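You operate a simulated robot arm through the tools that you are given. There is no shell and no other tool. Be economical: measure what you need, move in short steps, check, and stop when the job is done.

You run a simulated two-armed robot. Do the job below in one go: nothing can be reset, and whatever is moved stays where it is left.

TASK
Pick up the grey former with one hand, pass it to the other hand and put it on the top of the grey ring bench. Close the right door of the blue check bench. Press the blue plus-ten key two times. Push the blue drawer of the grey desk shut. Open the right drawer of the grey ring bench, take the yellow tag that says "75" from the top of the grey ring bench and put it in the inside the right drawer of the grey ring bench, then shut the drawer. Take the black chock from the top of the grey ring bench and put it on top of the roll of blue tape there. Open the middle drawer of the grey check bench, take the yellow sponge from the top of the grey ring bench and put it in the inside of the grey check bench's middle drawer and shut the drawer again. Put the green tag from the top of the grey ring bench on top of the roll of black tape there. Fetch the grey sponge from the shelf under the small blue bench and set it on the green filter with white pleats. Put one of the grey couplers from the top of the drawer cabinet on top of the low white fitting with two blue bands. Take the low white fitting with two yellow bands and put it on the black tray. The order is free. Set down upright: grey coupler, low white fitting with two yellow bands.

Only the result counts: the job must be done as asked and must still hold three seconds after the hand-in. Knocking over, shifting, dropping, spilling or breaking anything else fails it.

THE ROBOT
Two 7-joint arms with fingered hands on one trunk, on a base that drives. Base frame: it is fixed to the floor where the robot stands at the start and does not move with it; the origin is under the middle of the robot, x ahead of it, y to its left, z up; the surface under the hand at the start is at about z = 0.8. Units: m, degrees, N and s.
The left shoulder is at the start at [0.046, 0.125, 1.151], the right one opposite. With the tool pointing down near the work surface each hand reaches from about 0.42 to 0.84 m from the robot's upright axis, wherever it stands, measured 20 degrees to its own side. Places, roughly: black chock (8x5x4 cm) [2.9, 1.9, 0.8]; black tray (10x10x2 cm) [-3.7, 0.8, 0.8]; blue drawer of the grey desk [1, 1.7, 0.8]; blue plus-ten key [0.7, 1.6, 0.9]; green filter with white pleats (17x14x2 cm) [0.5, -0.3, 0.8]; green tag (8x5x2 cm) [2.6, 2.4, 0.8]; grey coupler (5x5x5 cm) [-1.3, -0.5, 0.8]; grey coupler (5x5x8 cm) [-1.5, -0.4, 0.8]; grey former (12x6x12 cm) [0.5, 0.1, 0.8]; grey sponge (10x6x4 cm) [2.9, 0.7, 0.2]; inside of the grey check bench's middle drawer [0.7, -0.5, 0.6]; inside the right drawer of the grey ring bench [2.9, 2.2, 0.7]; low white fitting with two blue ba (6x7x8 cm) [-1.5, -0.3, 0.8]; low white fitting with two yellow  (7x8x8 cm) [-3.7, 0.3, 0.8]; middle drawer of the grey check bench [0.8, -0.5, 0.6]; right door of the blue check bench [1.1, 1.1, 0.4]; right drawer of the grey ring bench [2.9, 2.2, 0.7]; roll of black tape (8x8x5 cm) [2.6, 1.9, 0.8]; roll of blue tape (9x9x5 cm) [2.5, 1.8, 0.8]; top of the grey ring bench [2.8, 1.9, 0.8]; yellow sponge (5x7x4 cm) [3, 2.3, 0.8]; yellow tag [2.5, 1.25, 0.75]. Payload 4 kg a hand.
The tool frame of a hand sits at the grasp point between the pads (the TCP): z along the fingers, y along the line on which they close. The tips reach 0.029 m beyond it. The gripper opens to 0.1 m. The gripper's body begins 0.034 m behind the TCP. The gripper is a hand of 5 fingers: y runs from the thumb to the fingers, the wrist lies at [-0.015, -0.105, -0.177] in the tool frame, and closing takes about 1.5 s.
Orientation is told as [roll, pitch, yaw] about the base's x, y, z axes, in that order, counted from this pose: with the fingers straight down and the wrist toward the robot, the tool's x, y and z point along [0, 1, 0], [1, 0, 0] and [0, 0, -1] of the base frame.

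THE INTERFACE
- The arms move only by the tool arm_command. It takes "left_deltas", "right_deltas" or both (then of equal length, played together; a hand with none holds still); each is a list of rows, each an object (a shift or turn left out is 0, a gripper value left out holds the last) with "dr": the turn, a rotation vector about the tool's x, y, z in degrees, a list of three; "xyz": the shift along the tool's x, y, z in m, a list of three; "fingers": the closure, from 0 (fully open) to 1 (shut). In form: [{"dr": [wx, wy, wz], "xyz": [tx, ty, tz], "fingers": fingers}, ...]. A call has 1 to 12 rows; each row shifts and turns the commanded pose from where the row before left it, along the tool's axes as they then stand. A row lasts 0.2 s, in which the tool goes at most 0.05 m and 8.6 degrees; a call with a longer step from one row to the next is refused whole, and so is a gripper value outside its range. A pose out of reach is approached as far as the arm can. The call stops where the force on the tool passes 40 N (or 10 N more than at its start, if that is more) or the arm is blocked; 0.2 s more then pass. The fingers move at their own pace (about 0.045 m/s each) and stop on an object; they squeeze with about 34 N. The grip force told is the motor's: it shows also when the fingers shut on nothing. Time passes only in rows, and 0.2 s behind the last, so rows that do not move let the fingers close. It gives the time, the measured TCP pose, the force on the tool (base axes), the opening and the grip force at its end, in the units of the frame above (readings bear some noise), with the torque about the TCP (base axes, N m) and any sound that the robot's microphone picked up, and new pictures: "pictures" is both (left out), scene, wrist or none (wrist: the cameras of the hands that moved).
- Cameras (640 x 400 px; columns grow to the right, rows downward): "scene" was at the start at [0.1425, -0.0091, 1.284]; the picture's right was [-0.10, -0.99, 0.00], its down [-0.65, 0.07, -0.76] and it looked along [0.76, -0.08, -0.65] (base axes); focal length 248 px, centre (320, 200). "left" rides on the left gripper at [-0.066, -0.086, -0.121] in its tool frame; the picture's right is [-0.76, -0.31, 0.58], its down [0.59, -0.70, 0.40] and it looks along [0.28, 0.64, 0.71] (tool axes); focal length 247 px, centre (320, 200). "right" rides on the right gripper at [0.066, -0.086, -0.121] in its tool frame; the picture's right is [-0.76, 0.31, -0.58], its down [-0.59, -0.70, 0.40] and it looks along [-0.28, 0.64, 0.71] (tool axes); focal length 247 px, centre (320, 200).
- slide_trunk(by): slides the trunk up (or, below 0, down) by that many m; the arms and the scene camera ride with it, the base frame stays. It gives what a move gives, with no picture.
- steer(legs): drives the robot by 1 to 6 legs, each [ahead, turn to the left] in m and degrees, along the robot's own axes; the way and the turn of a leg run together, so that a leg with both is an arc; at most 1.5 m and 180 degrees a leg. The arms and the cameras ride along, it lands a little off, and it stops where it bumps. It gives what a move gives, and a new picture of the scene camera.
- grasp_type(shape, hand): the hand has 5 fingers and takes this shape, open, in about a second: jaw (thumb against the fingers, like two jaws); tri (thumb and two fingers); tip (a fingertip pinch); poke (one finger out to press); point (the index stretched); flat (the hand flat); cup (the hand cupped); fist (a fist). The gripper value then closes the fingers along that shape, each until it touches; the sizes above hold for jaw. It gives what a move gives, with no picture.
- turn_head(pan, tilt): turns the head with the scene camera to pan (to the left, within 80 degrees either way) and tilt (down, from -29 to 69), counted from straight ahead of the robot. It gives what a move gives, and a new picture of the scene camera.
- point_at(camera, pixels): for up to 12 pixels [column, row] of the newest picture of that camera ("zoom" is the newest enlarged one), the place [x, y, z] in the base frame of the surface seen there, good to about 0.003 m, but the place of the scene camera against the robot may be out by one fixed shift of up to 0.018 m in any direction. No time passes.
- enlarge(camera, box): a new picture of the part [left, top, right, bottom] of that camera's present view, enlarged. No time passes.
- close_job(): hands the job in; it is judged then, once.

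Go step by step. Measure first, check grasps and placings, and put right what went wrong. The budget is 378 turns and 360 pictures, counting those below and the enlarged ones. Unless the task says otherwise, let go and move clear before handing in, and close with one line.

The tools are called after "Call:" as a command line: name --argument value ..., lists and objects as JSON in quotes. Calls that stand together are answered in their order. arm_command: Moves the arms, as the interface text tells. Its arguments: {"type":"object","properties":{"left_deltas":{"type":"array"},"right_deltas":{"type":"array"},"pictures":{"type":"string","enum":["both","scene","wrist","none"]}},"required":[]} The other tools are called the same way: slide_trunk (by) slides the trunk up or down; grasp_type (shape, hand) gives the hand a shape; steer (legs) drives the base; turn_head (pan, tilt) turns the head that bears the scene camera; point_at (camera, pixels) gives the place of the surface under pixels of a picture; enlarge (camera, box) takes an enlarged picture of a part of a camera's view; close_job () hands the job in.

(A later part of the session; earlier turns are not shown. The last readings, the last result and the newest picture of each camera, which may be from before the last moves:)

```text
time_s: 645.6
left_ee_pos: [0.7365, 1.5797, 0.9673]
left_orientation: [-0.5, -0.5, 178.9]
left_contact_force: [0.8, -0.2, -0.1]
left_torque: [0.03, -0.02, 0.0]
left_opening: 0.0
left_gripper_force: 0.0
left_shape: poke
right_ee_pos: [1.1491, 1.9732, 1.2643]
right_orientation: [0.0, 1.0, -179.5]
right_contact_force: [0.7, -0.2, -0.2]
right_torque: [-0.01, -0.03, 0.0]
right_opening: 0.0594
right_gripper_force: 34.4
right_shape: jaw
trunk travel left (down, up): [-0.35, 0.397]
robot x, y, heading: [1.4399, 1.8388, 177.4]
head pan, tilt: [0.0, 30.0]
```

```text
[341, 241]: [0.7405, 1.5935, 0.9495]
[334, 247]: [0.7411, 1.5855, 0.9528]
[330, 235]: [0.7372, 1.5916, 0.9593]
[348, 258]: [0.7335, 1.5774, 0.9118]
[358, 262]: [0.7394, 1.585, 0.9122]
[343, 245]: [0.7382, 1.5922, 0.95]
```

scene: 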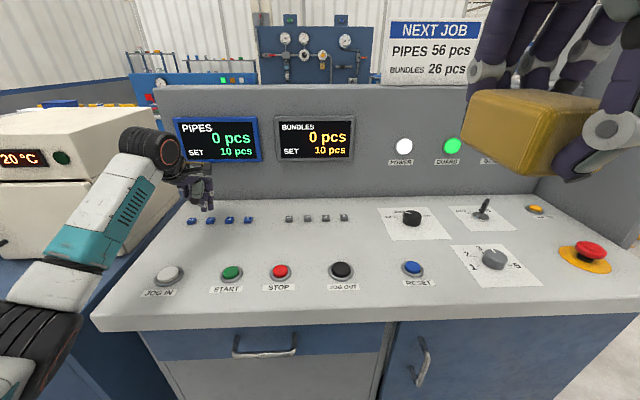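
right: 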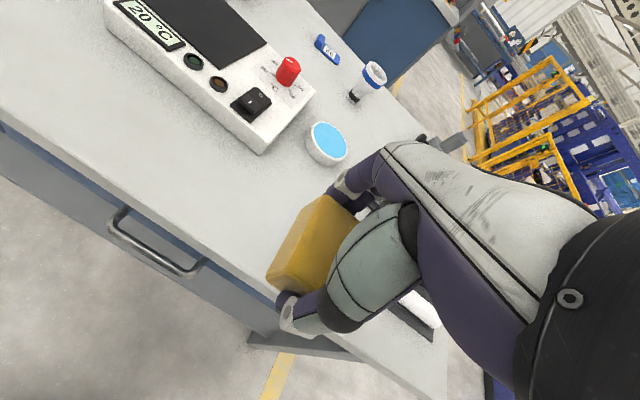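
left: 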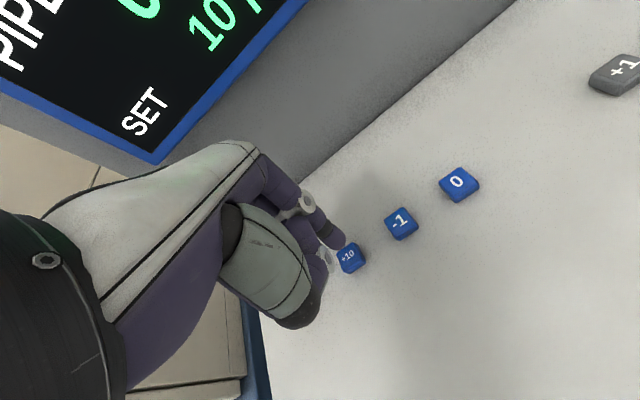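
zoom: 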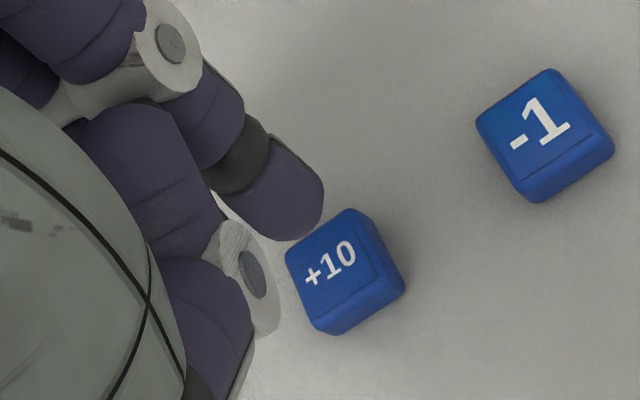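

Tip is over the key (within 4 mm). Shift 3 mm and press down gently.

Call:
arm_command --left_deltas '[{"xyz": [0.003, 0.001, 0.012]}, {"xyz": [0, 0, 0.01]}, {"xyz": [0, 0, 0.006]}, {"xyz": [0, 0, 0.003]}]' --pictures "scene"

```text
time_s: 646.6
left_ee_pos: [0.734, 1.5775, 0.9384]
left_orientation: [-0.4, -0.4, 178.8]
left_contact_force: [0.9, -0.3, 2.3]
left_torque: [-0.12, 0.0, -0.01]
left_opening: 0.0
left_gripper_force: 0.0
left_shape: poke
right_ee_pos: [1.1494, 1.9728, 1.2641]
right_orientation: [0.0, 1.2, -179.5]
right_contact_force: [-0.2, -0.2, 0.0]
right_torque: [-0.04, -0.04, -0.02]
right_opening: 0.0594
right_gripper_force: 33.4
right_shape: jaw
trunk travel left (down, up): [-0.35, 0.397]
robot x, y, heading: [1.4391, 1.8391, 177.6]
head pan, tilt: [0.0, 30.0]
heard: click
```

scene: 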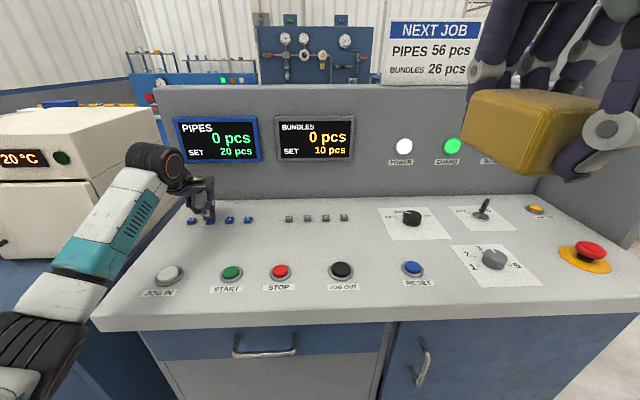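

A click was heard and SET went from 10 to 20. Lift and press once more.

Call:
arm_command --left_deltas '[{"xyz": [0, 0, -0.01]}, {"xyz": [0, 0, -0.01]}, {}, {}]' --pictures "none"

Call:
arm_command --left_deltas '[{"xyz": [0, 0, 0.01]}, {"xyz": [0, 0, 0.007]}, {"xyz": [0, 0, 0.003]}, {}]' --pictures "none"

Call:
enlarge --camera "scene" --box '[170, 100, 370, 230]'

```text
time_s: 647.6
left_ee_pos: [0.7351, 1.5773, 0.9601]
left_orientation: [-0.4, -0.4, 178.7]
left_contact_force: [-0.1, 0.2, 0.3]
left_torque: [0.01, -0.01, 0.0]
left_opening: 0.0
left_gripper_force: 0.1
left_shape: poke
right_ee_pos: [1.1491, 1.9723, 1.2635]
right_orientation: [0.0, 1.1, -179.5]
right_contact_force: [-0.7, 0.2, -0.1]
right_torque: [-0.01, 0.01, 0.05]
right_opening: 0.0595
right_gripper_force: 33.9
right_shape: jaw
trunk travel left (down, up): [-0.35, 0.397]
robot x, y, heading: [1.4387, 1.8428, 177.4]
head pan, tilt: [0.0, 30.0]
```

```text
time_s: 648.6
left_ee_pos: [0.7339, 1.5771, 0.9406]
left_orientation: [-0.4, -0.4, 178.7]
left_contact_force: [-0.1, 0.2, 0.7]
left_torque: [-0.01, 0.03, -0.01]
left_opening: 0.0
left_gripper_force: 0.1
left_shape: poke
right_ee_pos: [1.149, 1.9724, 1.2638]
right_orientation: [0.0, 1.1, -179.5]
right_contact_force: [-0.5, 0.4, -1.0]
right_torque: [-0.01, 0.0, 0.0]
right_opening: 0.0594
right_gripper_force: 33.8
right_shape: jaw
trunk travel left (down, up): [-0.35, 0.397]
robot x, y, heading: [1.4383, 1.843, 177.4]
head pan, tilt: [0.0, 30.0]
```

```text
3.08 times, centred on (270, 165) of scene
```

zoom: 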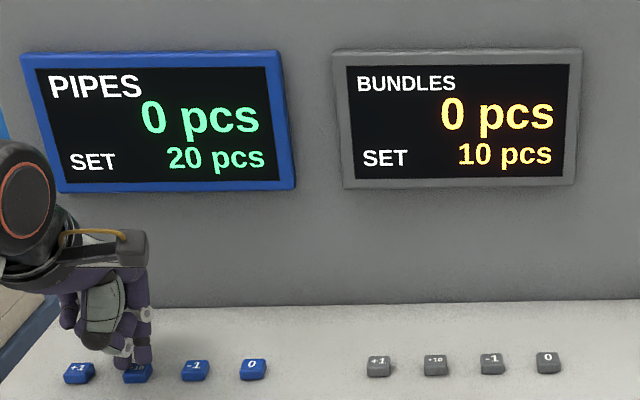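

Still 20 – not yet pressed (z 0.9406). Press 3 mm deeper.

Call:
arm_command --left_deltas '[{"xyz": [0, 0, 0.0025]}, {}]' --pictures "none"

```text
time_s: 649.2
left_ee_pos: [0.734, 1.5761, 0.938]
left_orientation: [-0.5, -0.5, 178.8]
left_contact_force: [-1.9, -0.1, 3.6]
left_torque: [-0.01, 0.01, -0.01]
left_opening: 0.0
left_gripper_force: 0.0
left_shape: poke
right_ee_pos: [1.1497, 1.9735, 1.2634]
right_orientation: [0.0, 1.0, -179.5]
right_contact_force: [0.3, -0.3, -0.6]
right_torque: [0.0, 0.03, 0.01]
right_opening: 0.0596
right_gripper_force: 33.5
right_shape: jaw
trunk travel left (down, up): [-0.35, 0.397]
robot x, y, heading: [1.4419, 1.8429, 177.4]
head pan, tilt: [0.0, 30.0]
heard: click
```

Second click heard. Lift straight up and verify the display.

Call:
arm_command --left_deltas '[{"xyz": [0, 0, -0.02]}, {"xyz": [0, 0, -0.04]}, {"xyz": [0, 0, -0.04]}, {"xyz": [0, -0.03, -0.03]}]' --pictures "scene"

```text
time_s: 650.2
left_ee_pos: [0.7666, 1.5748, 1.0683]
left_orientation: [-0.5, -0.4, 178.7]
left_contact_force: [-0.5, 0.3, 0.3]
left_torque: [0.01, 0.0, -0.01]
left_opening: 0.0
left_gripper_force: 0.1
left_shape: poke
right_ee_pos: [1.1504, 1.9733, 1.2638]
right_orientation: [-0.1, 1.1, -179.5]
right_contact_force: [0.4, -0.4, -0.8]
right_torque: [-0.02, 0.03, 0.02]
right_opening: 0.0596
right_gripper_force: 34.1
right_shape: jaw
trunk travel left (down, up): [-0.35, 0.397]
robot x, y, heading: [1.4436, 1.8395, 177.6]
head pan, tilt: [0.0, 30.0]
```

scene: 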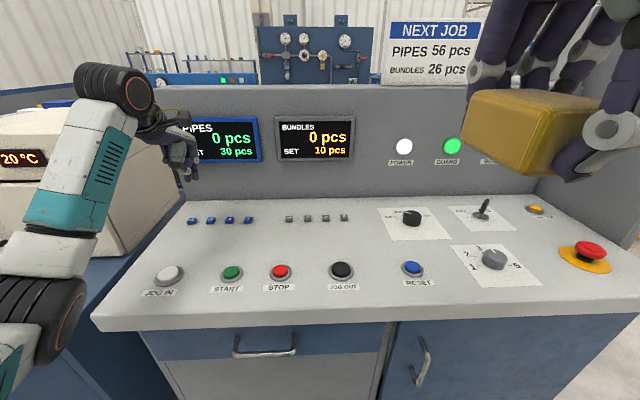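

SET shows 30: both presses counted. Next, the blue door: back off and reposition to (1.9, 1.1).

Call:
grasp_type --shape "jaw" --hand "left"

Call:
steer --legs '[[-0.48, 0], [0, 90], [0.72, 0], [0, -88]]'

Call:
turn_head --pan 5 --tilt 40

```text
time_s: 651.1
left_ee_pos: [0.766, 1.5762, 1.0661]
left_orientation: [-0.4, -0.4, 178.7]
left_contact_force: [-0.8, -0.3, 0.0]
left_torque: [-0.01, -0.02, -0.01]
left_opening: 0.0998
left_gripper_force: 0.0
left_shape: jaw
right_ee_pos: [1.1498, 1.9736, 1.264]
right_orientation: [-0.1, 1.1, -179.5]
right_contact_force: [0.2, -0.7, 0.0]
right_torque: [0.01, -0.04, 0.0]
right_opening: 0.0596
right_gripper_force: 33.9
right_shape: jaw
trunk travel left (down, up): [-0.35, 0.397]
robot x, y, heading: [1.4371, 1.8394, 177.4]
head pan, tilt: [0.0, 30.0]
```

```text
time_s: 665.3
left_ee_pos: [1.2093, 0.8352, 1.0665]
left_orientation: [-0.5, -0.4, 178.8]
left_contact_force: [0.0, 0.3, -0.1]
left_torque: [0.02, 0.02, 0.0]
left_opening: 0.0998
left_gripper_force: 0.1
left_shape: jaw
right_ee_pos: [1.592, 1.2314, 1.2629]
right_orientation: [0.0, 1.1, -179.5]
right_contact_force: [0.2, -0.3, 0.1]
right_torque: [-0.03, -0.03, -0.01]
right_opening: 0.0595
right_gripper_force: 33.8
right_shape: jaw
trunk travel left (down, up): [-0.35, 0.397]
robot x, y, heading: [1.8864, 1.1008, 177.5]
head pan, tilt: [0.0, 30.0]
```

scene: 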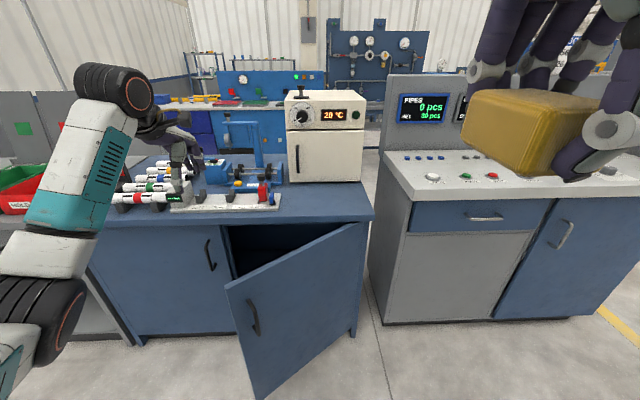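

```text
time_s: 666.0
left_ee_pos: [1.2088, 0.8343, 1.0684]
left_orientation: [-0.4, -0.4, 178.8]
left_contact_force: [-0.2, 0.0, -0.6]
left_torque: [0.0, 0.02, -0.01]
left_opening: 0.1
left_gripper_force: 0.0
left_shape: jaw
right_ee_pos: [1.5927, 1.2324, 1.2633]
right_orientation: [-0.1, 1.1, -179.5]
right_contact_force: [0.4, 0.3, 0.0]
right_torque: [0.01, -0.02, 0.02]
right_opening: 0.0591
right_gripper_force: 34.1
right_shape: jaw
trunk travel left (down, up): [-0.35, 0.397]
robot x, y, heading: [1.8817, 1.0986, 177.5]
head pan, tilt: [5.0, 40.0]
```

scene: 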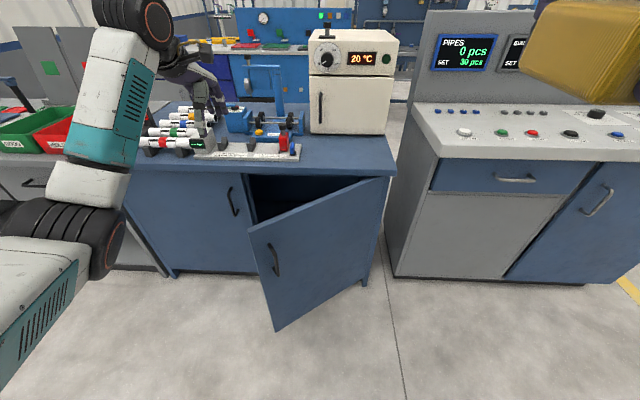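

Door is open about 55°, hinge on the right, free edge at (255,230)–(275,330). Retract the left hand, pitch it forward (closed).

Call:
arm_command --left_deltas '[{"xyz": [-0.01, -0.045, 0], "fingers": 1}, {"xyz": [-0.01, -0.045, 0]}, {"xyz": [-0.01, -0.045, 0]}, {"xyz": [-0.01, -0.045, 0]}, {"xyz": [-0.01, -0.02, 0]}, {"dr": [-7.5, 0, 0]}, {"dr": [-7.5, 0, 0]}, {"dr": [-7.5, 0, 0]}, {"dr": [-7.5, 0, 0]}, {"dr": [-7.5, 0, 0]}, {"dr": [-7.5, 0, 0]}, {"dr": [-7.5, 0, 0]}]' --pictures "none"

Call:
arm_command --left_deltas '[{"dr": [-7.5, 0, 0]}, {"dr": [-7.5, 0, 0]}, {"dr": [-7.5, 0, 0]}, {}]' --pictures "none"

```text
time_s: 668.6
left_ee_pos: [1.3726, 0.875, 1.0661]
left_orientation: [-0.5, -53.1, 179.2]
left_contact_force: [-0.7, -0.2, 0.4]
left_torque: [0.01, -0.02, 0.0]
left_opening: 0.0001
left_gripper_force: 34.4
left_shape: jaw
left hand out of reach, approached as far as the arm can: row 8, 9, 10, 11
right_ee_pos: [1.5933, 1.2324, 1.2641]
right_orientation: [0.0, 1.1, -179.5]
right_contact_force: [-0.6, 0.0, -0.5]
right_torque: [0.03, 0.0, 0.02]
right_opening: 0.0593
right_gripper_force: 34.1
right_shape: jaw
trunk travel left (down, up): [-0.35, 0.397]
robot x, y, heading: [1.8852, 1.1008, 177.5]
head pan, tilt: [5.0, 40.0]
```

```text
time_s: 669.6
left_ee_pos: [1.3723, 0.8725, 1.0667]
left_orientation: [-1.3, -75.6, -179.9]
left_contact_force: [0.3, 0.2, -0.3]
left_torque: [-0.01, -0.01, -0.01]
left_opening: 0.0
left_gripper_force: 34.4
left_shape: jaw
right_ee_pos: [1.5921, 1.2308, 1.2636]
right_orientation: [0.0, 1.1, -179.5]
right_contact_force: [-0.3, -1.1, -0.4]
right_torque: [0.0, -0.02, 0.02]
right_opening: 0.0594
right_gripper_force: 34.1
right_shape: jaw
trunk travel left (down, up): [-0.35, 0.397]
robot x, y, heading: [1.8833, 1.1015, 177.3]
head pan, tilt: [5.0, 40.0]
```

Lower the hand to z≈0.62 in front of the door.

Call:
arm_command --left_deltas '[{"xyz": [-0.0075, -0.0433, 0.0112]}, {"xyz": [-0.0075, -0.0433, 0.0112]}, {"xyz": [-0.0075, -0.0433, 0.0112]}, {"xyz": [-0.0075, -0.0433, 0.0112]}, {"xyz": [-0.0075, -0.0433, 0.0112]}, {"xyz": [-0.0075, -0.0433, 0.0112]}, {"xyz": [-0.0075, -0.0433, 0.0112]}, {"xyz": [-0.0075, -0.0433, 0.0112]}, {"xyz": [-0.0075, -0.0433, 0.0112]}, {"xyz": [-0.0075, -0.0433, 0.0112]}]' --pictures "scene"

```text
time_s: 671.8
left_ee_pos: [1.3736, 0.9438, 0.6225]
left_orientation: [-1.3, -75.5, -180.0]
left_contact_force: [0.3, 0.4, -0.5]
left_torque: [0.0, 0.04, -0.04]
left_opening: 0.0002
left_gripper_force: 33.7
left_shape: jaw
right_ee_pos: [1.5918, 1.2319, 1.2634]
right_orientation: [-0.1, 1.2, -179.4]
right_contact_force: [0.4, -0.5, -0.9]
right_torque: [-0.03, 0.02, 0.0]
right_opening: 0.0591
right_gripper_force: 33.8
right_shape: jaw
trunk travel left (down, up): [-0.35, 0.397]
robot x, y, heading: [1.8851, 1.1001, 177.4]
head pan, tilt: [5.0, 40.0]
```

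scene: 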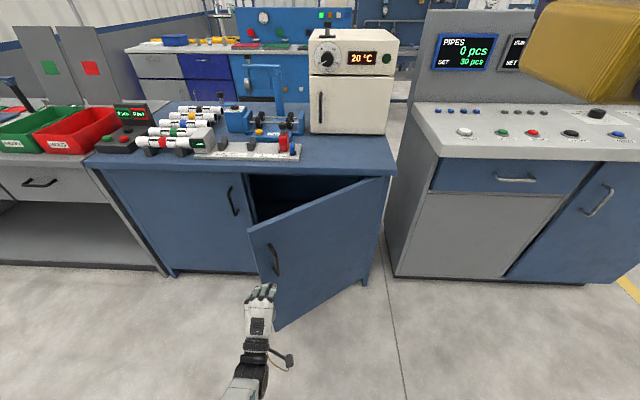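

Push the door by driving forward 0.3 m.

Call:
steer --legs '[[0.3, 0]]'

```text
time_s: 672.9
left_ee_pos: [1.3067, 0.9352, 0.6167]
left_orientation: [-0.4, -75.1, -179.4]
left_contact_force: [9.3, -12.7, 6.4]
left_torque: [-0.13, 0.15, 0.48]
left_opening: 0.0003
left_gripper_force: 34.1
left_shape: jaw
right_ee_pos: [1.5195, 1.2367, 1.2624]
right_orientation: [0.1, 1.3, -179.9]
right_contact_force: [-0.2, 0.3, -1.5]
right_torque: [-0.05, -0.07, 0.0]
right_opening: 0.0593
right_gripper_force: 33.9
right_shape: jaw
trunk travel left (down, up): [-0.35, 0.397]
robot x, y, heading: [1.8099, 1.1058, 177.2]
head pan, tilt: [5.0, 40.0]
stopped in leg 1: the force on the tool passed its limit at 56 N (the readings are from after the stop); the commanded pose is now the measured one
```

scene: 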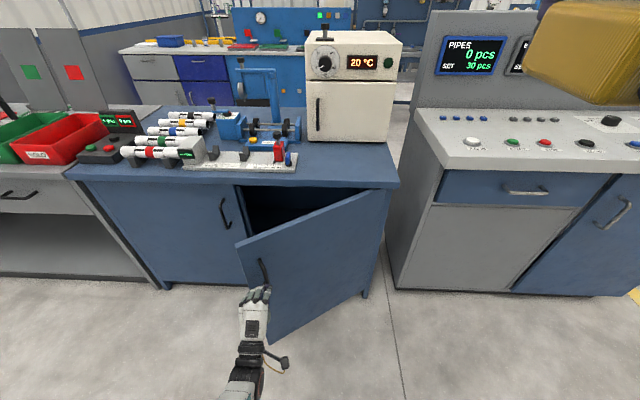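

The fingers struck the door handle. Back off 3 cm, shift toward the hinge side past the handle, and push on the panel.

Call:
arm_command --left_deltas '[{"xyz": [0, 0, -0.03]}, {"xyz": [-0.03, 0, 0]}, {"xyz": [-0.03, 0, 0]}, {"xyz": [-0.025, 0, 0]}, {"xyz": [0, 0.008, 0.03]}, {"xyz": [0, 0.008, 0.03]}, {"xyz": [0, 0.008, 0.03]}, {"xyz": [0, 0.005, 0.02]}]' --pictures "scene"

```text
time_s: 674.7
left_ee_pos: [1.23, 1.0185, 0.641]
left_orientation: [-0.6, -74.9, -179.5]
left_contact_force: [-0.2, -0.4, 1.1]
left_torque: [-0.01, 0.02, -0.01]
left_opening: 0.0
left_gripper_force: 33.7
left_shape: jaw
left hand out of reach, approached as far as the arm can: row 7, 8
right_ee_pos: [1.5211, 1.2362, 1.2631]
right_orientation: [-0.1, 1.0, -179.9]
right_contact_force: [0.2, 0.1, 0.0]
right_torque: [-0.04, 0.0, 0.02]
right_opening: 0.0594
right_gripper_force: 34.2
right_shape: jaw
trunk travel left (down, up): [-0.35, 0.397]
robot x, y, heading: [1.8119, 1.1047, 177.6]
head pan, tilt: [5.0, 40.0]
```

scene: 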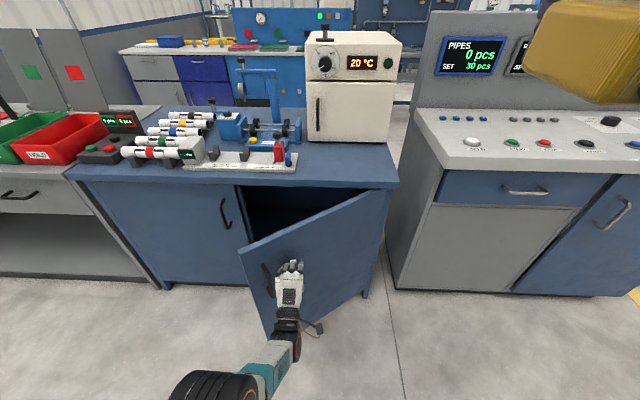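

Hand is right of the handle now. Drive forward in small legs.

Call:
steer --legs '[[0.12, 0]]'

```text
time_s: 676.0
left_ee_pos: [1.1105, 1.0226, 0.64]
left_orientation: [-0.6, -75.0, -179.5]
left_contact_force: [-0.7, 0.1, -0.9]
left_torque: [-0.02, 0.0, 0.02]
left_opening: 0.0001
left_gripper_force: 34.2
left_shape: jaw
right_ee_pos: [1.4011, 1.2412, 1.2634]
right_orientation: [0.0, 1.1, -179.8]
right_contact_force: [-0.8, -0.3, -0.4]
right_torque: [-0.01, -0.06, 0.02]
right_opening: 0.0591
right_gripper_force: 33.5
right_shape: jaw
trunk travel left (down, up): [-0.35, 0.397]
robot x, y, heading: [1.6944, 1.1115, 177.3]
head pan, tilt: [5.0, 40.0]
```

scene: 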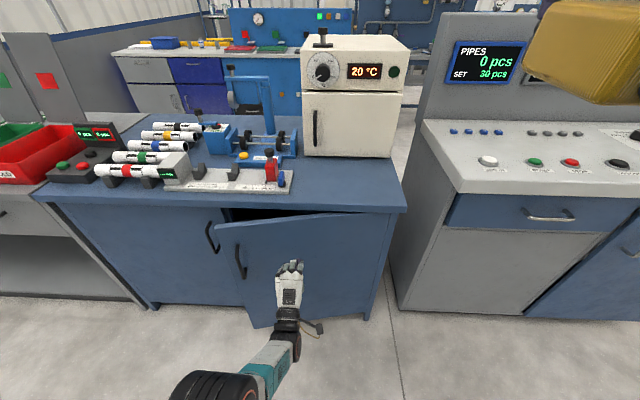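

Door is closing smoothly. Continue.

Call:
steer --legs '[[0.07, 0]]'

```text
time_s: 677.0
left_ee_pos: [1.0449, 1.0258, 0.6397]
left_orientation: [-0.7, -75.0, -179.5]
left_contact_force: [0.1, 0.6, -0.5]
left_torque: [0.01, 0.04, 0.0]
left_opening: 0.0001
left_gripper_force: 34.1
left_shape: jaw
right_ee_pos: [1.3336, 1.2438, 1.2635]
right_orientation: [0.2, 1.3, -179.8]
right_contact_force: [-0.3, 0.0, 0.4]
right_torque: [0.01, -0.04, -0.02]
right_opening: 0.0596
right_gripper_force: 33.9
right_shape: jaw
trunk travel left (down, up): [-0.35, 0.397]
robot x, y, heading: [1.6261, 1.1099, 177.7]
head pan, tilt: [5.0, 40.0]
```

scene: 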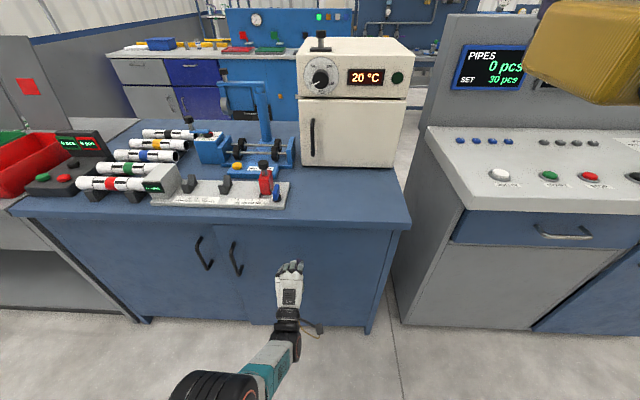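

Nearly closed. Finish with small base steps until firm.

Call:
steer --legs '[[0.03, 0]]'

Call:
enlarge --camera "scene" --box '[130, 190, 420, 340]'

```text
time_s: 677.8
left_ee_pos: [1.0152, 1.0274, 0.6395]
left_orientation: [-0.7, -75.0, -179.5]
left_contact_force: [0.3, -0.1, 0.0]
left_torque: [0.0, 0.01, 0.03]
left_opening: 0.0
left_gripper_force: 34.4
left_shape: jaw
right_ee_pos: [1.3039, 1.2461, 1.2632]
right_orientation: [0.0, 1.2, -179.9]
right_contact_force: [-0.7, -0.4, -0.2]
right_torque: [-0.04, -0.03, -0.05]
right_opening: 0.0596
right_gripper_force: 34.1
right_shape: jaw
trunk travel left (down, up): [-0.35, 0.397]
robot x, y, heading: [1.5949, 1.1119, 177.5]
head pan, tilt: [5.0, 40.0]
```

scene: 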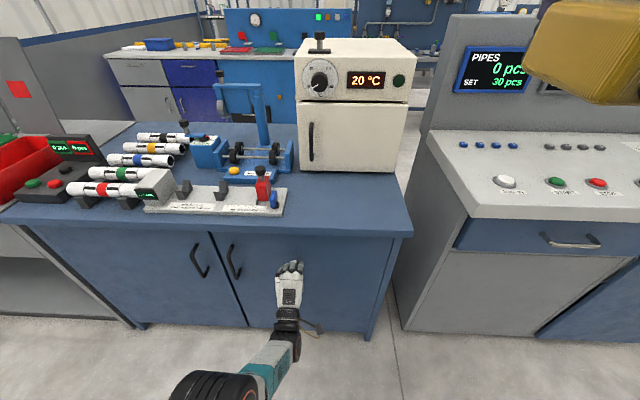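

```text
2.21 times, centred on (275, 265) of scene
```

zoom: 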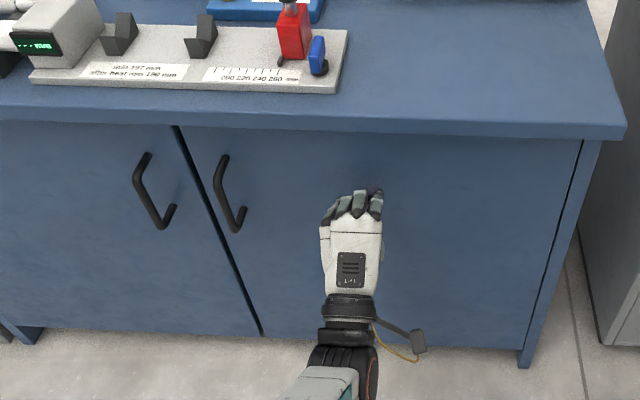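

Looks flush; press a little more to make sure.

Call:
arm_command --left_deltas '[{"xyz": [0, 0.002, 0.008]}, {"xyz": [0, 0.002, 0.008]}, {"xyz": [0, 0.002, 0.008]}]' --pictures "none"

Call:
point_at --camera "zoom" --pixels '[[120, 280], [160, 290], [280, 290], [450, 280], [520, 200], [200, 170], [165, 150]]'

```text
time_s: 678.6
left_ee_pos: [1.003, 1.0262, 0.6457]
left_orientation: [-0.5, -74.6, -179.8]
left_contact_force: [39.6, 1.8, -2.1]
left_torque: [-0.02, -0.08, -0.1]
left_opening: 0.0001
left_gripper_force: 34.5
left_shape: jaw
left hand out of reach, approached as far as the arm can: row 2, 3
right_ee_pos: [1.3102, 1.2464, 1.2645]
right_orientation: [0.1, 0.9, -179.8]
right_contact_force: [-0.1, -0.5, 0.6]
right_torque: [-0.01, 0.01, 0.0]
right_opening: 0.0593
right_gripper_force: 34.2
right_shape: jaw
trunk travel left (down, up): [-0.35, 0.397]
robot x, y, heading: [1.5926, 1.1094, 177.3]
head pan, tilt: [5.0, 40.0]
```

```text
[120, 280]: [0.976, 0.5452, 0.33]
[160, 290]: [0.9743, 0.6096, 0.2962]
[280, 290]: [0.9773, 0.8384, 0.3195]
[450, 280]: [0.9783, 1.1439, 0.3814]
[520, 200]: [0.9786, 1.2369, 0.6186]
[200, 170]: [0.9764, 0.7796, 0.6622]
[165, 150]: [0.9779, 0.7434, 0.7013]
```

Both doors are flush at x 0.977 – closed. Back off and drive to the check bench's middle drawer.

Call:
steer --legs '[[-0.3, 0], [0, 91], [1.43, 0], [0, -89]]'

Call:
turn_head --pan 5 --tilt 35

```text
time_s: 695.3
left_ee_pos: [1.1757, -0.3908, 0.6483]
left_orientation: [-0.6, -75.0, 176.9]
left_contact_force: [-0.7, 0.8, -0.1]
left_torque: [0.0, 0.03, -0.01]
left_opening: 0.0
left_gripper_force: 34.3
left_shape: jaw
right_ee_pos: [1.4982, -0.1908, 1.2641]
right_orientation: [-0.1, 1.1, 176.5]
right_contact_force: [-0.3, 0.0, -0.7]
right_torque: [0.02, -0.02, 0.0]
right_opening: 0.0593
right_gripper_force: 34.2
right_shape: jaw
trunk travel left (down, up): [-0.35, 0.397]
robot x, y, heading: [1.7818, -0.343, 174.1]
head pan, tilt: [5.0, 40.0]
```

scene: 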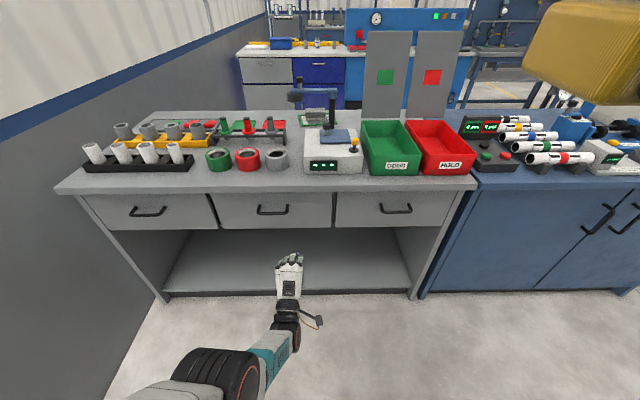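

```text
time_s: 695.9
left_ee_pos: [1.1753, -0.3916, 0.6497]
left_orientation: [-0.6, -75.0, 176.7]
left_contact_force: [0.2, -0.3, -0.1]
left_torque: [0.0, 0.0, 0.0]
left_opening: 0.0
left_gripper_force: 33.9
left_shape: jaw
right_ee_pos: [1.4984, -0.1906, 1.2636]
right_orientation: [0.0, 1.1, 176.5]
right_contact_force: [0.9, 0.1, -0.4]
right_torque: [0.01, 0.01, 0.04]
right_opening: 0.0595
right_gripper_force: 34.0
right_shape: jaw
trunk travel left (down, up): [-0.35, 0.397]
robot x, y, heading: [1.7788, -0.3414, 174.0]
head pan, tilt: [5.0, 35.0]
```

scene: 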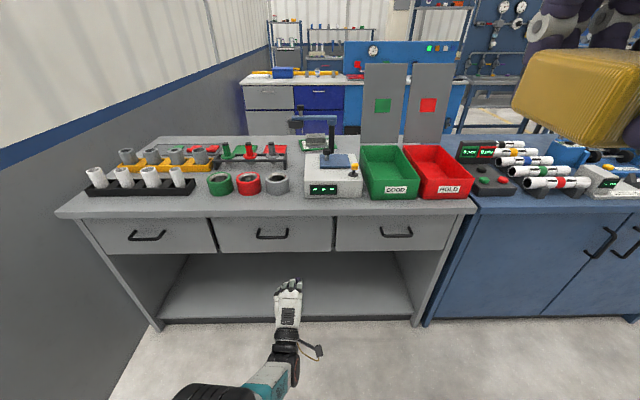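

Straighten the heading, lower the trunk 0.15 m, then set the left hand in front of the handle with 6.5 cm opening.

Call:
steer --legs '[[0, 6]]'

Call:
slide_trunk --by -0.15

Call:
arm_command --left_deltas '[{"xyz": [0, 0.03, -0.035], "fingers": 0.35}, {"xyz": [0, 0.045, -0.01]}, {"xyz": [0, 0.045, 0]}, {"xyz": [0, 0.045, 0]}, {"xyz": [0, 0.03, 0]}, {}]'

```text
time_s: 696.9
left_ee_pos: [1.1833, -0.455, 0.6491]
left_orientation: [-0.6, -75.0, -177.0]
left_contact_force: [-0.4, 0.0, 0.1]
left_torque: [0.0, -0.02, 0.03]
left_opening: 0.0
left_gripper_force: 33.3
left_shape: jaw
right_ee_pos: [1.4824, -0.2216, 1.2635]
right_orientation: [0.0, 1.0, -177.4]
right_contact_force: [-0.5, -0.1, 0.0]
right_torque: [-0.05, -0.02, -0.01]
right_opening: 0.0592
right_gripper_force: 34.3
right_shape: jaw
trunk travel left (down, up): [-0.35, 0.397]
robot x, y, heading: [1.7746, -0.3437, 179.9]
head pan, tilt: [5.0, 35.0]
```

scene: 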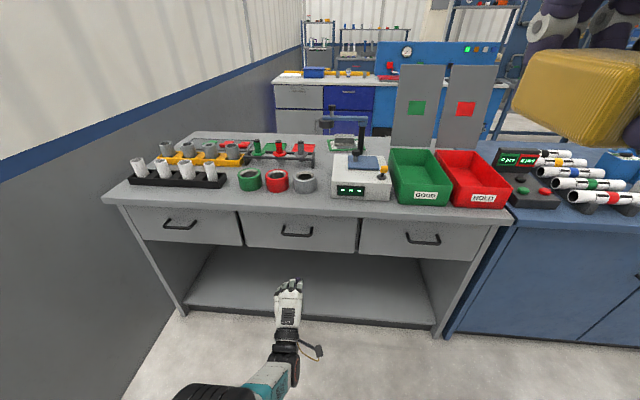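

```text
time_s: 698.6
left_ee_pos: [1.1845, -0.4533, 0.5002]
left_orientation: [-0.6, -75.1, -177.0]
left_contact_force: [-0.2, 0.8, -0.2]
left_torque: [0.0, -0.02, 0.03]
left_opening: 0.0
left_gripper_force: 33.9
left_shape: jaw
right_ee_pos: [1.4836, -0.221, 1.1143]
right_orientation: [0.0, 1.1, -177.4]
right_contact_force: [0.0, 0.8, -0.1]
right_torque: [-0.04, 0.0, 0.0]
right_opening: 0.0597
right_gripper_force: 33.5
right_shape: jaw
trunk travel left (down, up): [-0.2, 0.547]
robot x, y, heading: [1.7774, -0.3438, 180.1]
head pan, tilt: [5.0, 35.0]
```

```text
time_s: 700.0
left_ee_pos: [1.1776, -0.4583, 0.6988]
left_orientation: [1.4, -74.9, -179.1]
left_contact_force: [0.0, 0.1, -0.4]
left_torque: [-0.01, -0.01, -0.01]
left_opening: 0.0648
left_gripper_force: 0.1
left_shape: jaw
right_ee_pos: [1.4851, -0.2209, 1.1139]
right_orientation: [0.0, 1.1, -177.4]
right_contact_force: [-0.1, 0.1, -0.2]
right_torque: [-0.02, 0.0, 0.0]
right_opening: 0.0596
right_gripper_force: 34.2
right_shape: jaw
trunk travel left (down, up): [-0.2, 0.547]
robot x, y, heading: [1.7787, -0.3462, 179.9]
head pan, tilt: [5.0, 35.0]
```

scene: 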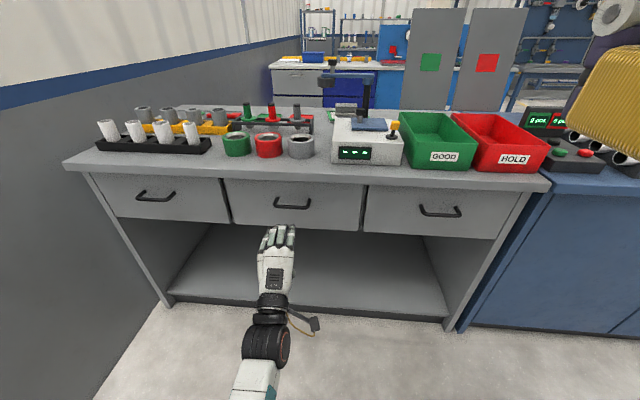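
left: 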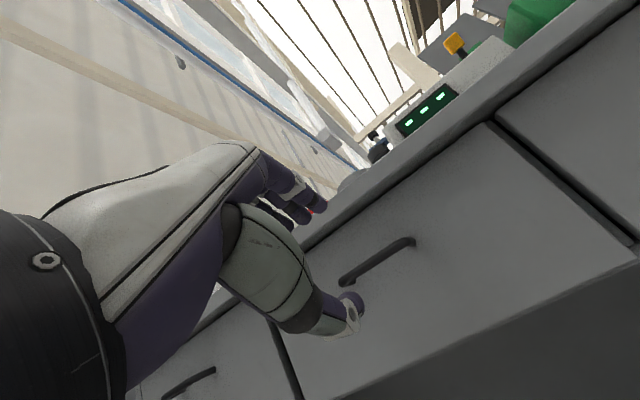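

Call:
point_at --camera "left" --pixels '[[345, 280], [360, 271], [377, 260], [395, 248], [410, 241], [330, 225], [400, 280]]'

```text
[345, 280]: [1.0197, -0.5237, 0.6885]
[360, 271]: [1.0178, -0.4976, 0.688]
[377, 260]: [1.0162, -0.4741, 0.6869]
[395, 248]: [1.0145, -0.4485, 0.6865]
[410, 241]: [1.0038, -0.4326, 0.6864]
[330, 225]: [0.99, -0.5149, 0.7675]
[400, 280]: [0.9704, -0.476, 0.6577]
```

Bar at x 1.016, z 0.688, y −0.524…−0.433. Advance and close on it.

Call:
arm_command --left_deltas '[{"xyz": [0.0025, 0.0075, 0.0368]}, {"xyz": [0.0025, 0.0075, 0.0368]}, {"xyz": [0.0025, 0.0075, 0.0368]}, {"xyz": [0.0025, 0.0075, 0.0368]}, {}]' --pictures "wrist"

```text
time_s: 701.2
left_ee_pos: [1.0266, -0.473, 0.6893]
left_orientation: [-0.6, -75.0, -176.9]
left_contact_force: [0.5, 0.5, -0.6]
left_torque: [0.04, -0.02, -0.02]
left_opening: 0.065
left_gripper_force: 0.0
left_shape: jaw
right_ee_pos: [1.4844, -0.2215, 1.112]
right_orientation: [-0.1, 1.1, -177.4]
right_contact_force: [-0.3, -0.3, 0.0]
right_torque: [-0.02, -0.01, -0.01]
right_opening: 0.0596
right_gripper_force: 34.2
right_shape: jaw
trunk travel left (down, up): [-0.2, 0.547]
robot x, y, heading: [1.7761, -0.3404, 179.5]
head pan, tilt: [5.0, 35.0]
```

left: 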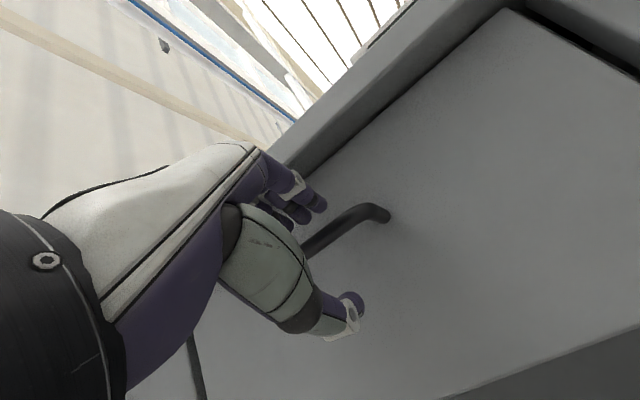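

Bar is between thumb and fingers. Close and pull by driving back.

Call:
arm_command --left_deltas '[{"fingers": 1}, {}, {}, {}, {}, {}]' --pictures "none"

Call:
steer --legs '[[-0.24, 0]]'

```text
time_s: 702.6
left_ee_pos: [1.026, -0.4735, 0.6901]
left_orientation: [-0.3, -75.1, -177.2]
left_contact_force: [-4.6, -1.3, 3.7]
left_torque: [-0.36, 0.07, 0.13]
left_opening: 0.0027
left_gripper_force: 33.7
left_shape: jaw
right_ee_pos: [1.4834, -0.2213, 1.1136]
right_orientation: [-0.1, 1.2, -177.4]
right_contact_force: [0.7, -0.1, -0.9]
right_torque: [-0.01, -0.01, 0.0]
right_opening: 0.0595
right_gripper_force: 33.8
right_shape: jaw
trunk travel left (down, up): [-0.2, 0.547]
robot x, y, heading: [1.7741, -0.3403, 179.8]
head pan, tilt: [5.0, 35.0]
```

```text
time_s: 704.4
left_ee_pos: [1.2696, -0.4748, 0.6901]
left_orientation: [-0.5, -75.0, -177.1]
left_contact_force: [-0.2, 10.1, 3.4]
left_torque: [-0.41, 0.04, 0.07]
left_opening: 0.0027
left_gripper_force: 34.0
left_shape: jaw
right_ee_pos: [1.7249, -0.2209, 1.1143]
right_orientation: [0.0, 1.0, -177.1]
right_contact_force: [-0.5, 0.0, -0.4]
right_torque: [-0.02, 0.01, 0.03]
right_opening: 0.0595
right_gripper_force: 33.8
right_shape: jaw
trunk travel left (down, up): [-0.2, 0.547]
robot x, y, heading: [2.0196, -0.3408, -179.6]
head pan, tilt: [5.0, 35.0]
```

scene: 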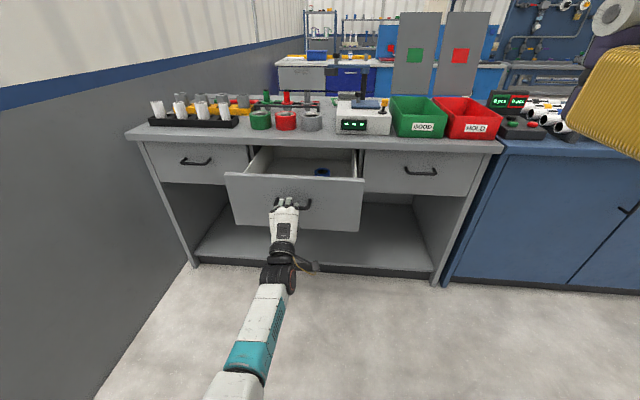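

Open by 0.24 m; a blue item lies inside at (322,172). Release the handle and move the left hand aside.

Call:
arm_command --left_deltas '[{"fingers": 0.35}, {}, {}, {"xyz": [0, 0, -0.03]}, {"xyz": [0, 0, -0.04]}, {"xyz": [0.04, -0.01, -0.02]}, {"xyz": [0.045, 0, 0]}, {"xyz": [0.045, 0, 0]}, {"xyz": [0.045, 0.01, 0]}, {"xyz": [0.045, 0.01, 0]}]' --pictures "none"

Call:
steer --legs '[[0.2, 0]]'

Call:
turn_head --pan 5 --tilt 48

```text
time_s: 706.6
left_ee_pos: [1.3655, -0.6943, 0.7212]
left_orientation: [-0.7, -75.0, -176.8]
left_contact_force: [-0.4, 0.7, 0.1]
left_torque: [-0.03, -0.04, 0.01]
left_opening: 0.065
left_gripper_force: 0.1
left_shape: jaw
right_ee_pos: [1.7249, -0.2222, 1.1138]
right_orientation: [0.0, 1.1, -177.1]
right_contact_force: [0.0, 1.2, 0.2]
right_torque: [-0.01, 0.0, -0.02]
right_opening: 0.0594
right_gripper_force: 33.7
right_shape: jaw
trunk travel left (down, up): [-0.2, 0.547]
robot x, y, heading: [2.0163, -0.3414, -180.0]
head pan, tilt: [5.0, 35.0]
```

```text
time_s: 708.2
left_ee_pos: [1.1684, -0.6971, 0.722]
left_orientation: [-0.7, -74.9, -176.7]
left_contact_force: [-0.3, 0.2, 0.2]
left_torque: [0.02, -0.01, -0.01]
left_opening: 0.0648
left_gripper_force: 0.1
left_shape: jaw
right_ee_pos: [1.5257, -0.2239, 1.1128]
right_orientation: [0.1, 1.2, -177.0]
right_contact_force: [0.5, 0.3, -1.2]
right_torque: [-0.01, 0.03, 0.01]
right_opening: 0.0595
right_gripper_force: 34.2
right_shape: jaw
trunk travel left (down, up): [-0.2, 0.547]
robot x, y, heading: [1.8229, -0.3446, -179.7]
head pan, tilt: [5.0, 35.0]
```

scene: 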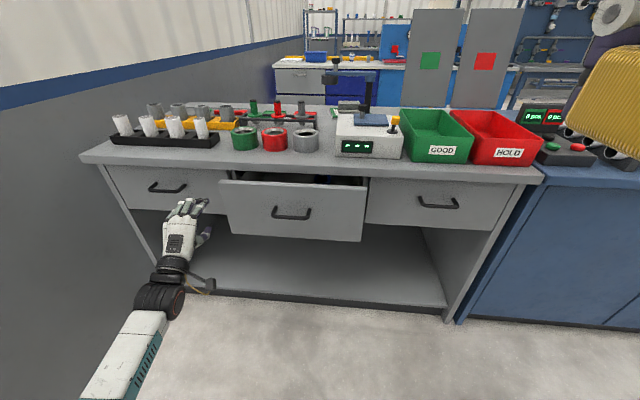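

```text
time_s: 708.9
left_ee_pos: [1.1684, -0.6974, 0.7211]
left_orientation: [-0.6, -75.0, -176.7]
left_contact_force: [-0.1, -0.3, 0.2]
left_torque: [-0.01, 0.03, 0.03]
left_opening: 0.0648
left_gripper_force: 0.0
left_shape: jaw
right_ee_pos: [1.526, -0.2242, 1.1134]
right_orientation: [0.0, 1.2, -177.0]
right_contact_force: [-2.6, 1.9, -2.2]
right_torque: [-0.04, -0.11, 0.05]
right_opening: 0.0597
right_gripper_force: 33.5
right_shape: jaw
trunk travel left (down, up): [-0.2, 0.547]
robot x, y, heading: [1.8251, -0.3444, -179.8]
head pan, tilt: [5.0, 48.0]
```

scene: 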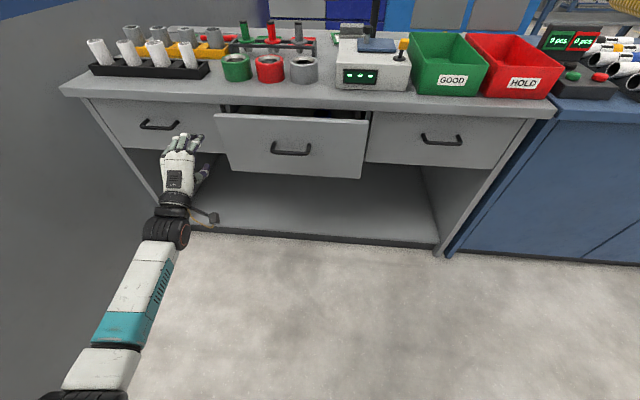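

The drawer looks pushed in again. Measure its front.

Call:
point_at --camera "scene" --pixels '[[250, 150], [340, 160], [225, 120], [360, 125], [290, 118], [290, 110], [420, 120], [290, 152]]'

```text
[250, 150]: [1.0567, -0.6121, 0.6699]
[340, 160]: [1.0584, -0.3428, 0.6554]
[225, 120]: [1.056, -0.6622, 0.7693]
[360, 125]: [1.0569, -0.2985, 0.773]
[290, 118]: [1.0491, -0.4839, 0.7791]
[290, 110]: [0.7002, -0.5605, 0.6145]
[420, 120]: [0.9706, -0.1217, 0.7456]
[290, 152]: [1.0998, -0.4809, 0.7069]
```

Front is at x 1.057 (my left hand nudged it while driving). Re-grip the handle and pull again.

Call:
arm_command --left_deltas '[{"xyz": [0, 0, -0.045]}, {"xyz": [0, -0.005, -0.025]}, {"xyz": [-0.045, 0, 0]}, {"xyz": [-0.045, 0, 0]}, {"xyz": [-0.045, 0, 0]}, {"xyz": [-0.045, 0, 0]}, {"xyz": [-0.044, -0.01, 0]}, {"xyz": [0, -0.005, 0.005]}]' --pictures "wrist"

Call:
point_at --camera "left" --pixels '[[360, 271], [377, 260], [395, 248], [370, 255], [385, 265], [400, 240], [350, 270]]'

```text
time_s: 710.7
left_ee_pos: [1.2255, -0.4719, 0.7197]
left_orientation: [1.8, -74.7, -179.0]
left_contact_force: [0.5, 0.1, -0.1]
left_torque: [0.02, 0.0, 0.01]
left_opening: 0.0649
left_gripper_force: 0.1
left_shape: jaw
right_ee_pos: [1.527, -0.2235, 1.113]
right_orientation: [0.0, 1.1, -176.9]
right_contact_force: [-4.6, 2.6, -2.3]
right_torque: [-0.18, -0.21, 0.06]
right_opening: 0.0594
right_gripper_force: 34.4
right_shape: jaw
trunk travel left (down, up): [-0.2, 0.547]
robot x, y, heading: [1.8224, -0.3386, -179.8]
head pan, tilt: [5.0, 48.0]
```

left: 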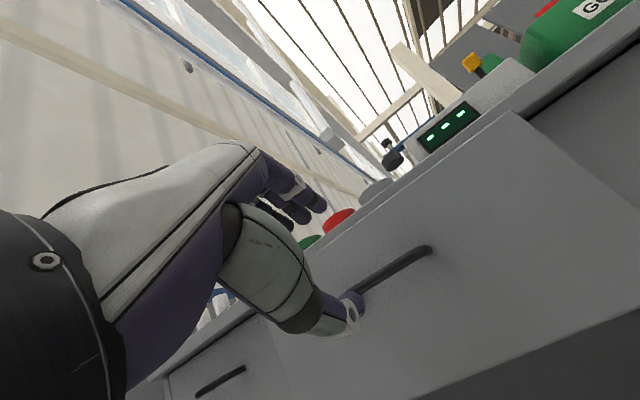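

```text
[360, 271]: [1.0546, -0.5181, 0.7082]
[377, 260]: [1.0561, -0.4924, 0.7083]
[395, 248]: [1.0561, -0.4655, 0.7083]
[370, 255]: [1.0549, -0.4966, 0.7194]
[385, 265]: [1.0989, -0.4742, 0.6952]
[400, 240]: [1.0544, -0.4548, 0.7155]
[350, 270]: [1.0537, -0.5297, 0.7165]
```

The right hand seems to be touched by my left elbow (5 N); move it outward, and advance the left onto the bar.

Call:
arm_command --left_deltas '[{}, {}, {"xyz": [0, 0, 0.039]}, {"xyz": [0, 0, 0.039]}, {"xyz": [0, 0, 0.038]}, {}, {"fingers": 1}, {}, {}, {}, {}]' --right_deltas '[{"xyz": [-0.04, 0, -0.02]}, {"xyz": [-0.04, 0, -0.02]}, {}, {}, {}, {}, {}, {}, {}, {}, {}]' --pictures "wrist"

```text
time_s: 713.1
left_ee_pos: [1.1179, -0.4752, 0.6869]
left_orientation: [-0.5, -75.0, -176.7]
left_contact_force: [-0.9, -0.1, 1.9]
left_torque: [-0.15, 0.07, 0.03]
left_opening: 0.0062
left_gripper_force: 34.0
left_shape: jaw
right_ee_pos: [1.5224, -0.1456, 1.1545]
right_orientation: [0.1, 1.2, -176.8]
right_contact_force: [0.8, -0.9, 0.1]
right_torque: [-0.01, 0.03, -0.01]
right_opening: 0.0592
right_gripper_force: 34.3
right_shape: jaw
trunk travel left (down, up): [-0.2, 0.547]
robot x, y, heading: [1.824, -0.3461, -179.5]
head pan, tilt: [5.0, 48.0]
```

right: 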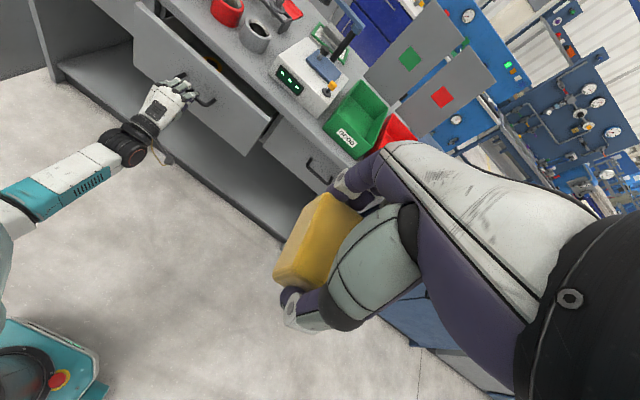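
left: 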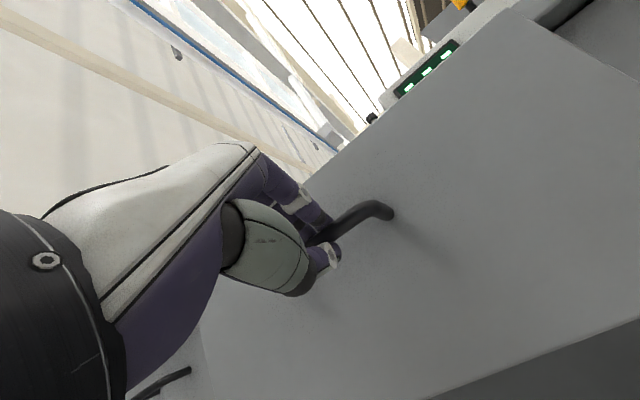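

Gripped. Pull 15 cm with the arm, keeping the base here and the handle held.

Call:
arm_command --left_deltas '[{"xyz": [0, -0.0078, -0.029]}, {"xyz": [0, -0.0078, -0.029]}, {"xyz": [0, -0.0078, -0.029]}, {"xyz": [0, -0.0078, -0.029]}, {"xyz": [0, -0.0078, -0.029]}, {}]' --pictures "scene"

```text
time_s: 714.5
left_ee_pos: [1.2633, -0.4723, 0.6883]
left_orientation: [-0.8, -74.9, -176.3]
left_contact_force: [-1.6, -20.6, -6.7]
left_torque: [0.22, -0.18, 0.3]
left_opening: 0.006
left_gripper_force: 34.3
left_shape: jaw
right_ee_pos: [1.5223, -0.146, 1.1539]
right_orientation: [-0.1, 1.3, -176.9]
right_contact_force: [0.0, 0.9, -0.3]
right_torque: [-0.03, 0.01, 0.02]
right_opening: 0.0597
right_gripper_force: 33.7
right_shape: jaw
trunk travel left (down, up): [-0.2, 0.547]
robot x, y, heading: [1.8202, -0.3405, -179.7]
head pan, tilt: [5.0, 48.0]
```

scene: 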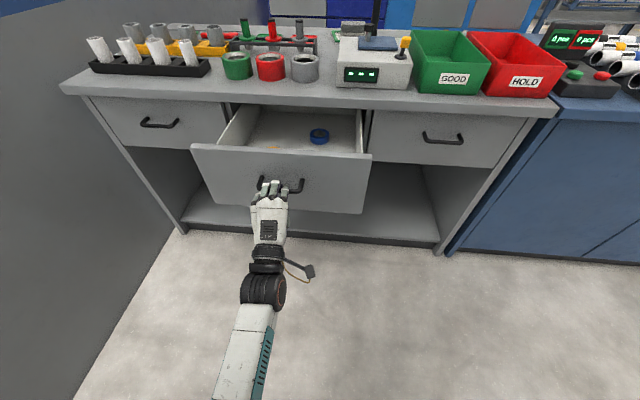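

Open with left still holding. Measure the interior.

Call:
point_at --camera "scene" --pixels '[[275, 145], [265, 130], [300, 145], [319, 134], [340, 148], [280, 152], [230, 135], [363, 140], [280, 160], [280, 115]]'

```text
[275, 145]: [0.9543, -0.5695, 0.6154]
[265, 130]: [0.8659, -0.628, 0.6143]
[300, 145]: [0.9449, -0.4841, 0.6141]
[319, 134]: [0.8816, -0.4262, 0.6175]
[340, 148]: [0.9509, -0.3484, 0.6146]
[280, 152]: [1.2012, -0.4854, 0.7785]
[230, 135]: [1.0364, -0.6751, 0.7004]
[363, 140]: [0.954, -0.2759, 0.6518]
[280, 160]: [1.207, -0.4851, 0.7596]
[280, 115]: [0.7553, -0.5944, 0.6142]
```

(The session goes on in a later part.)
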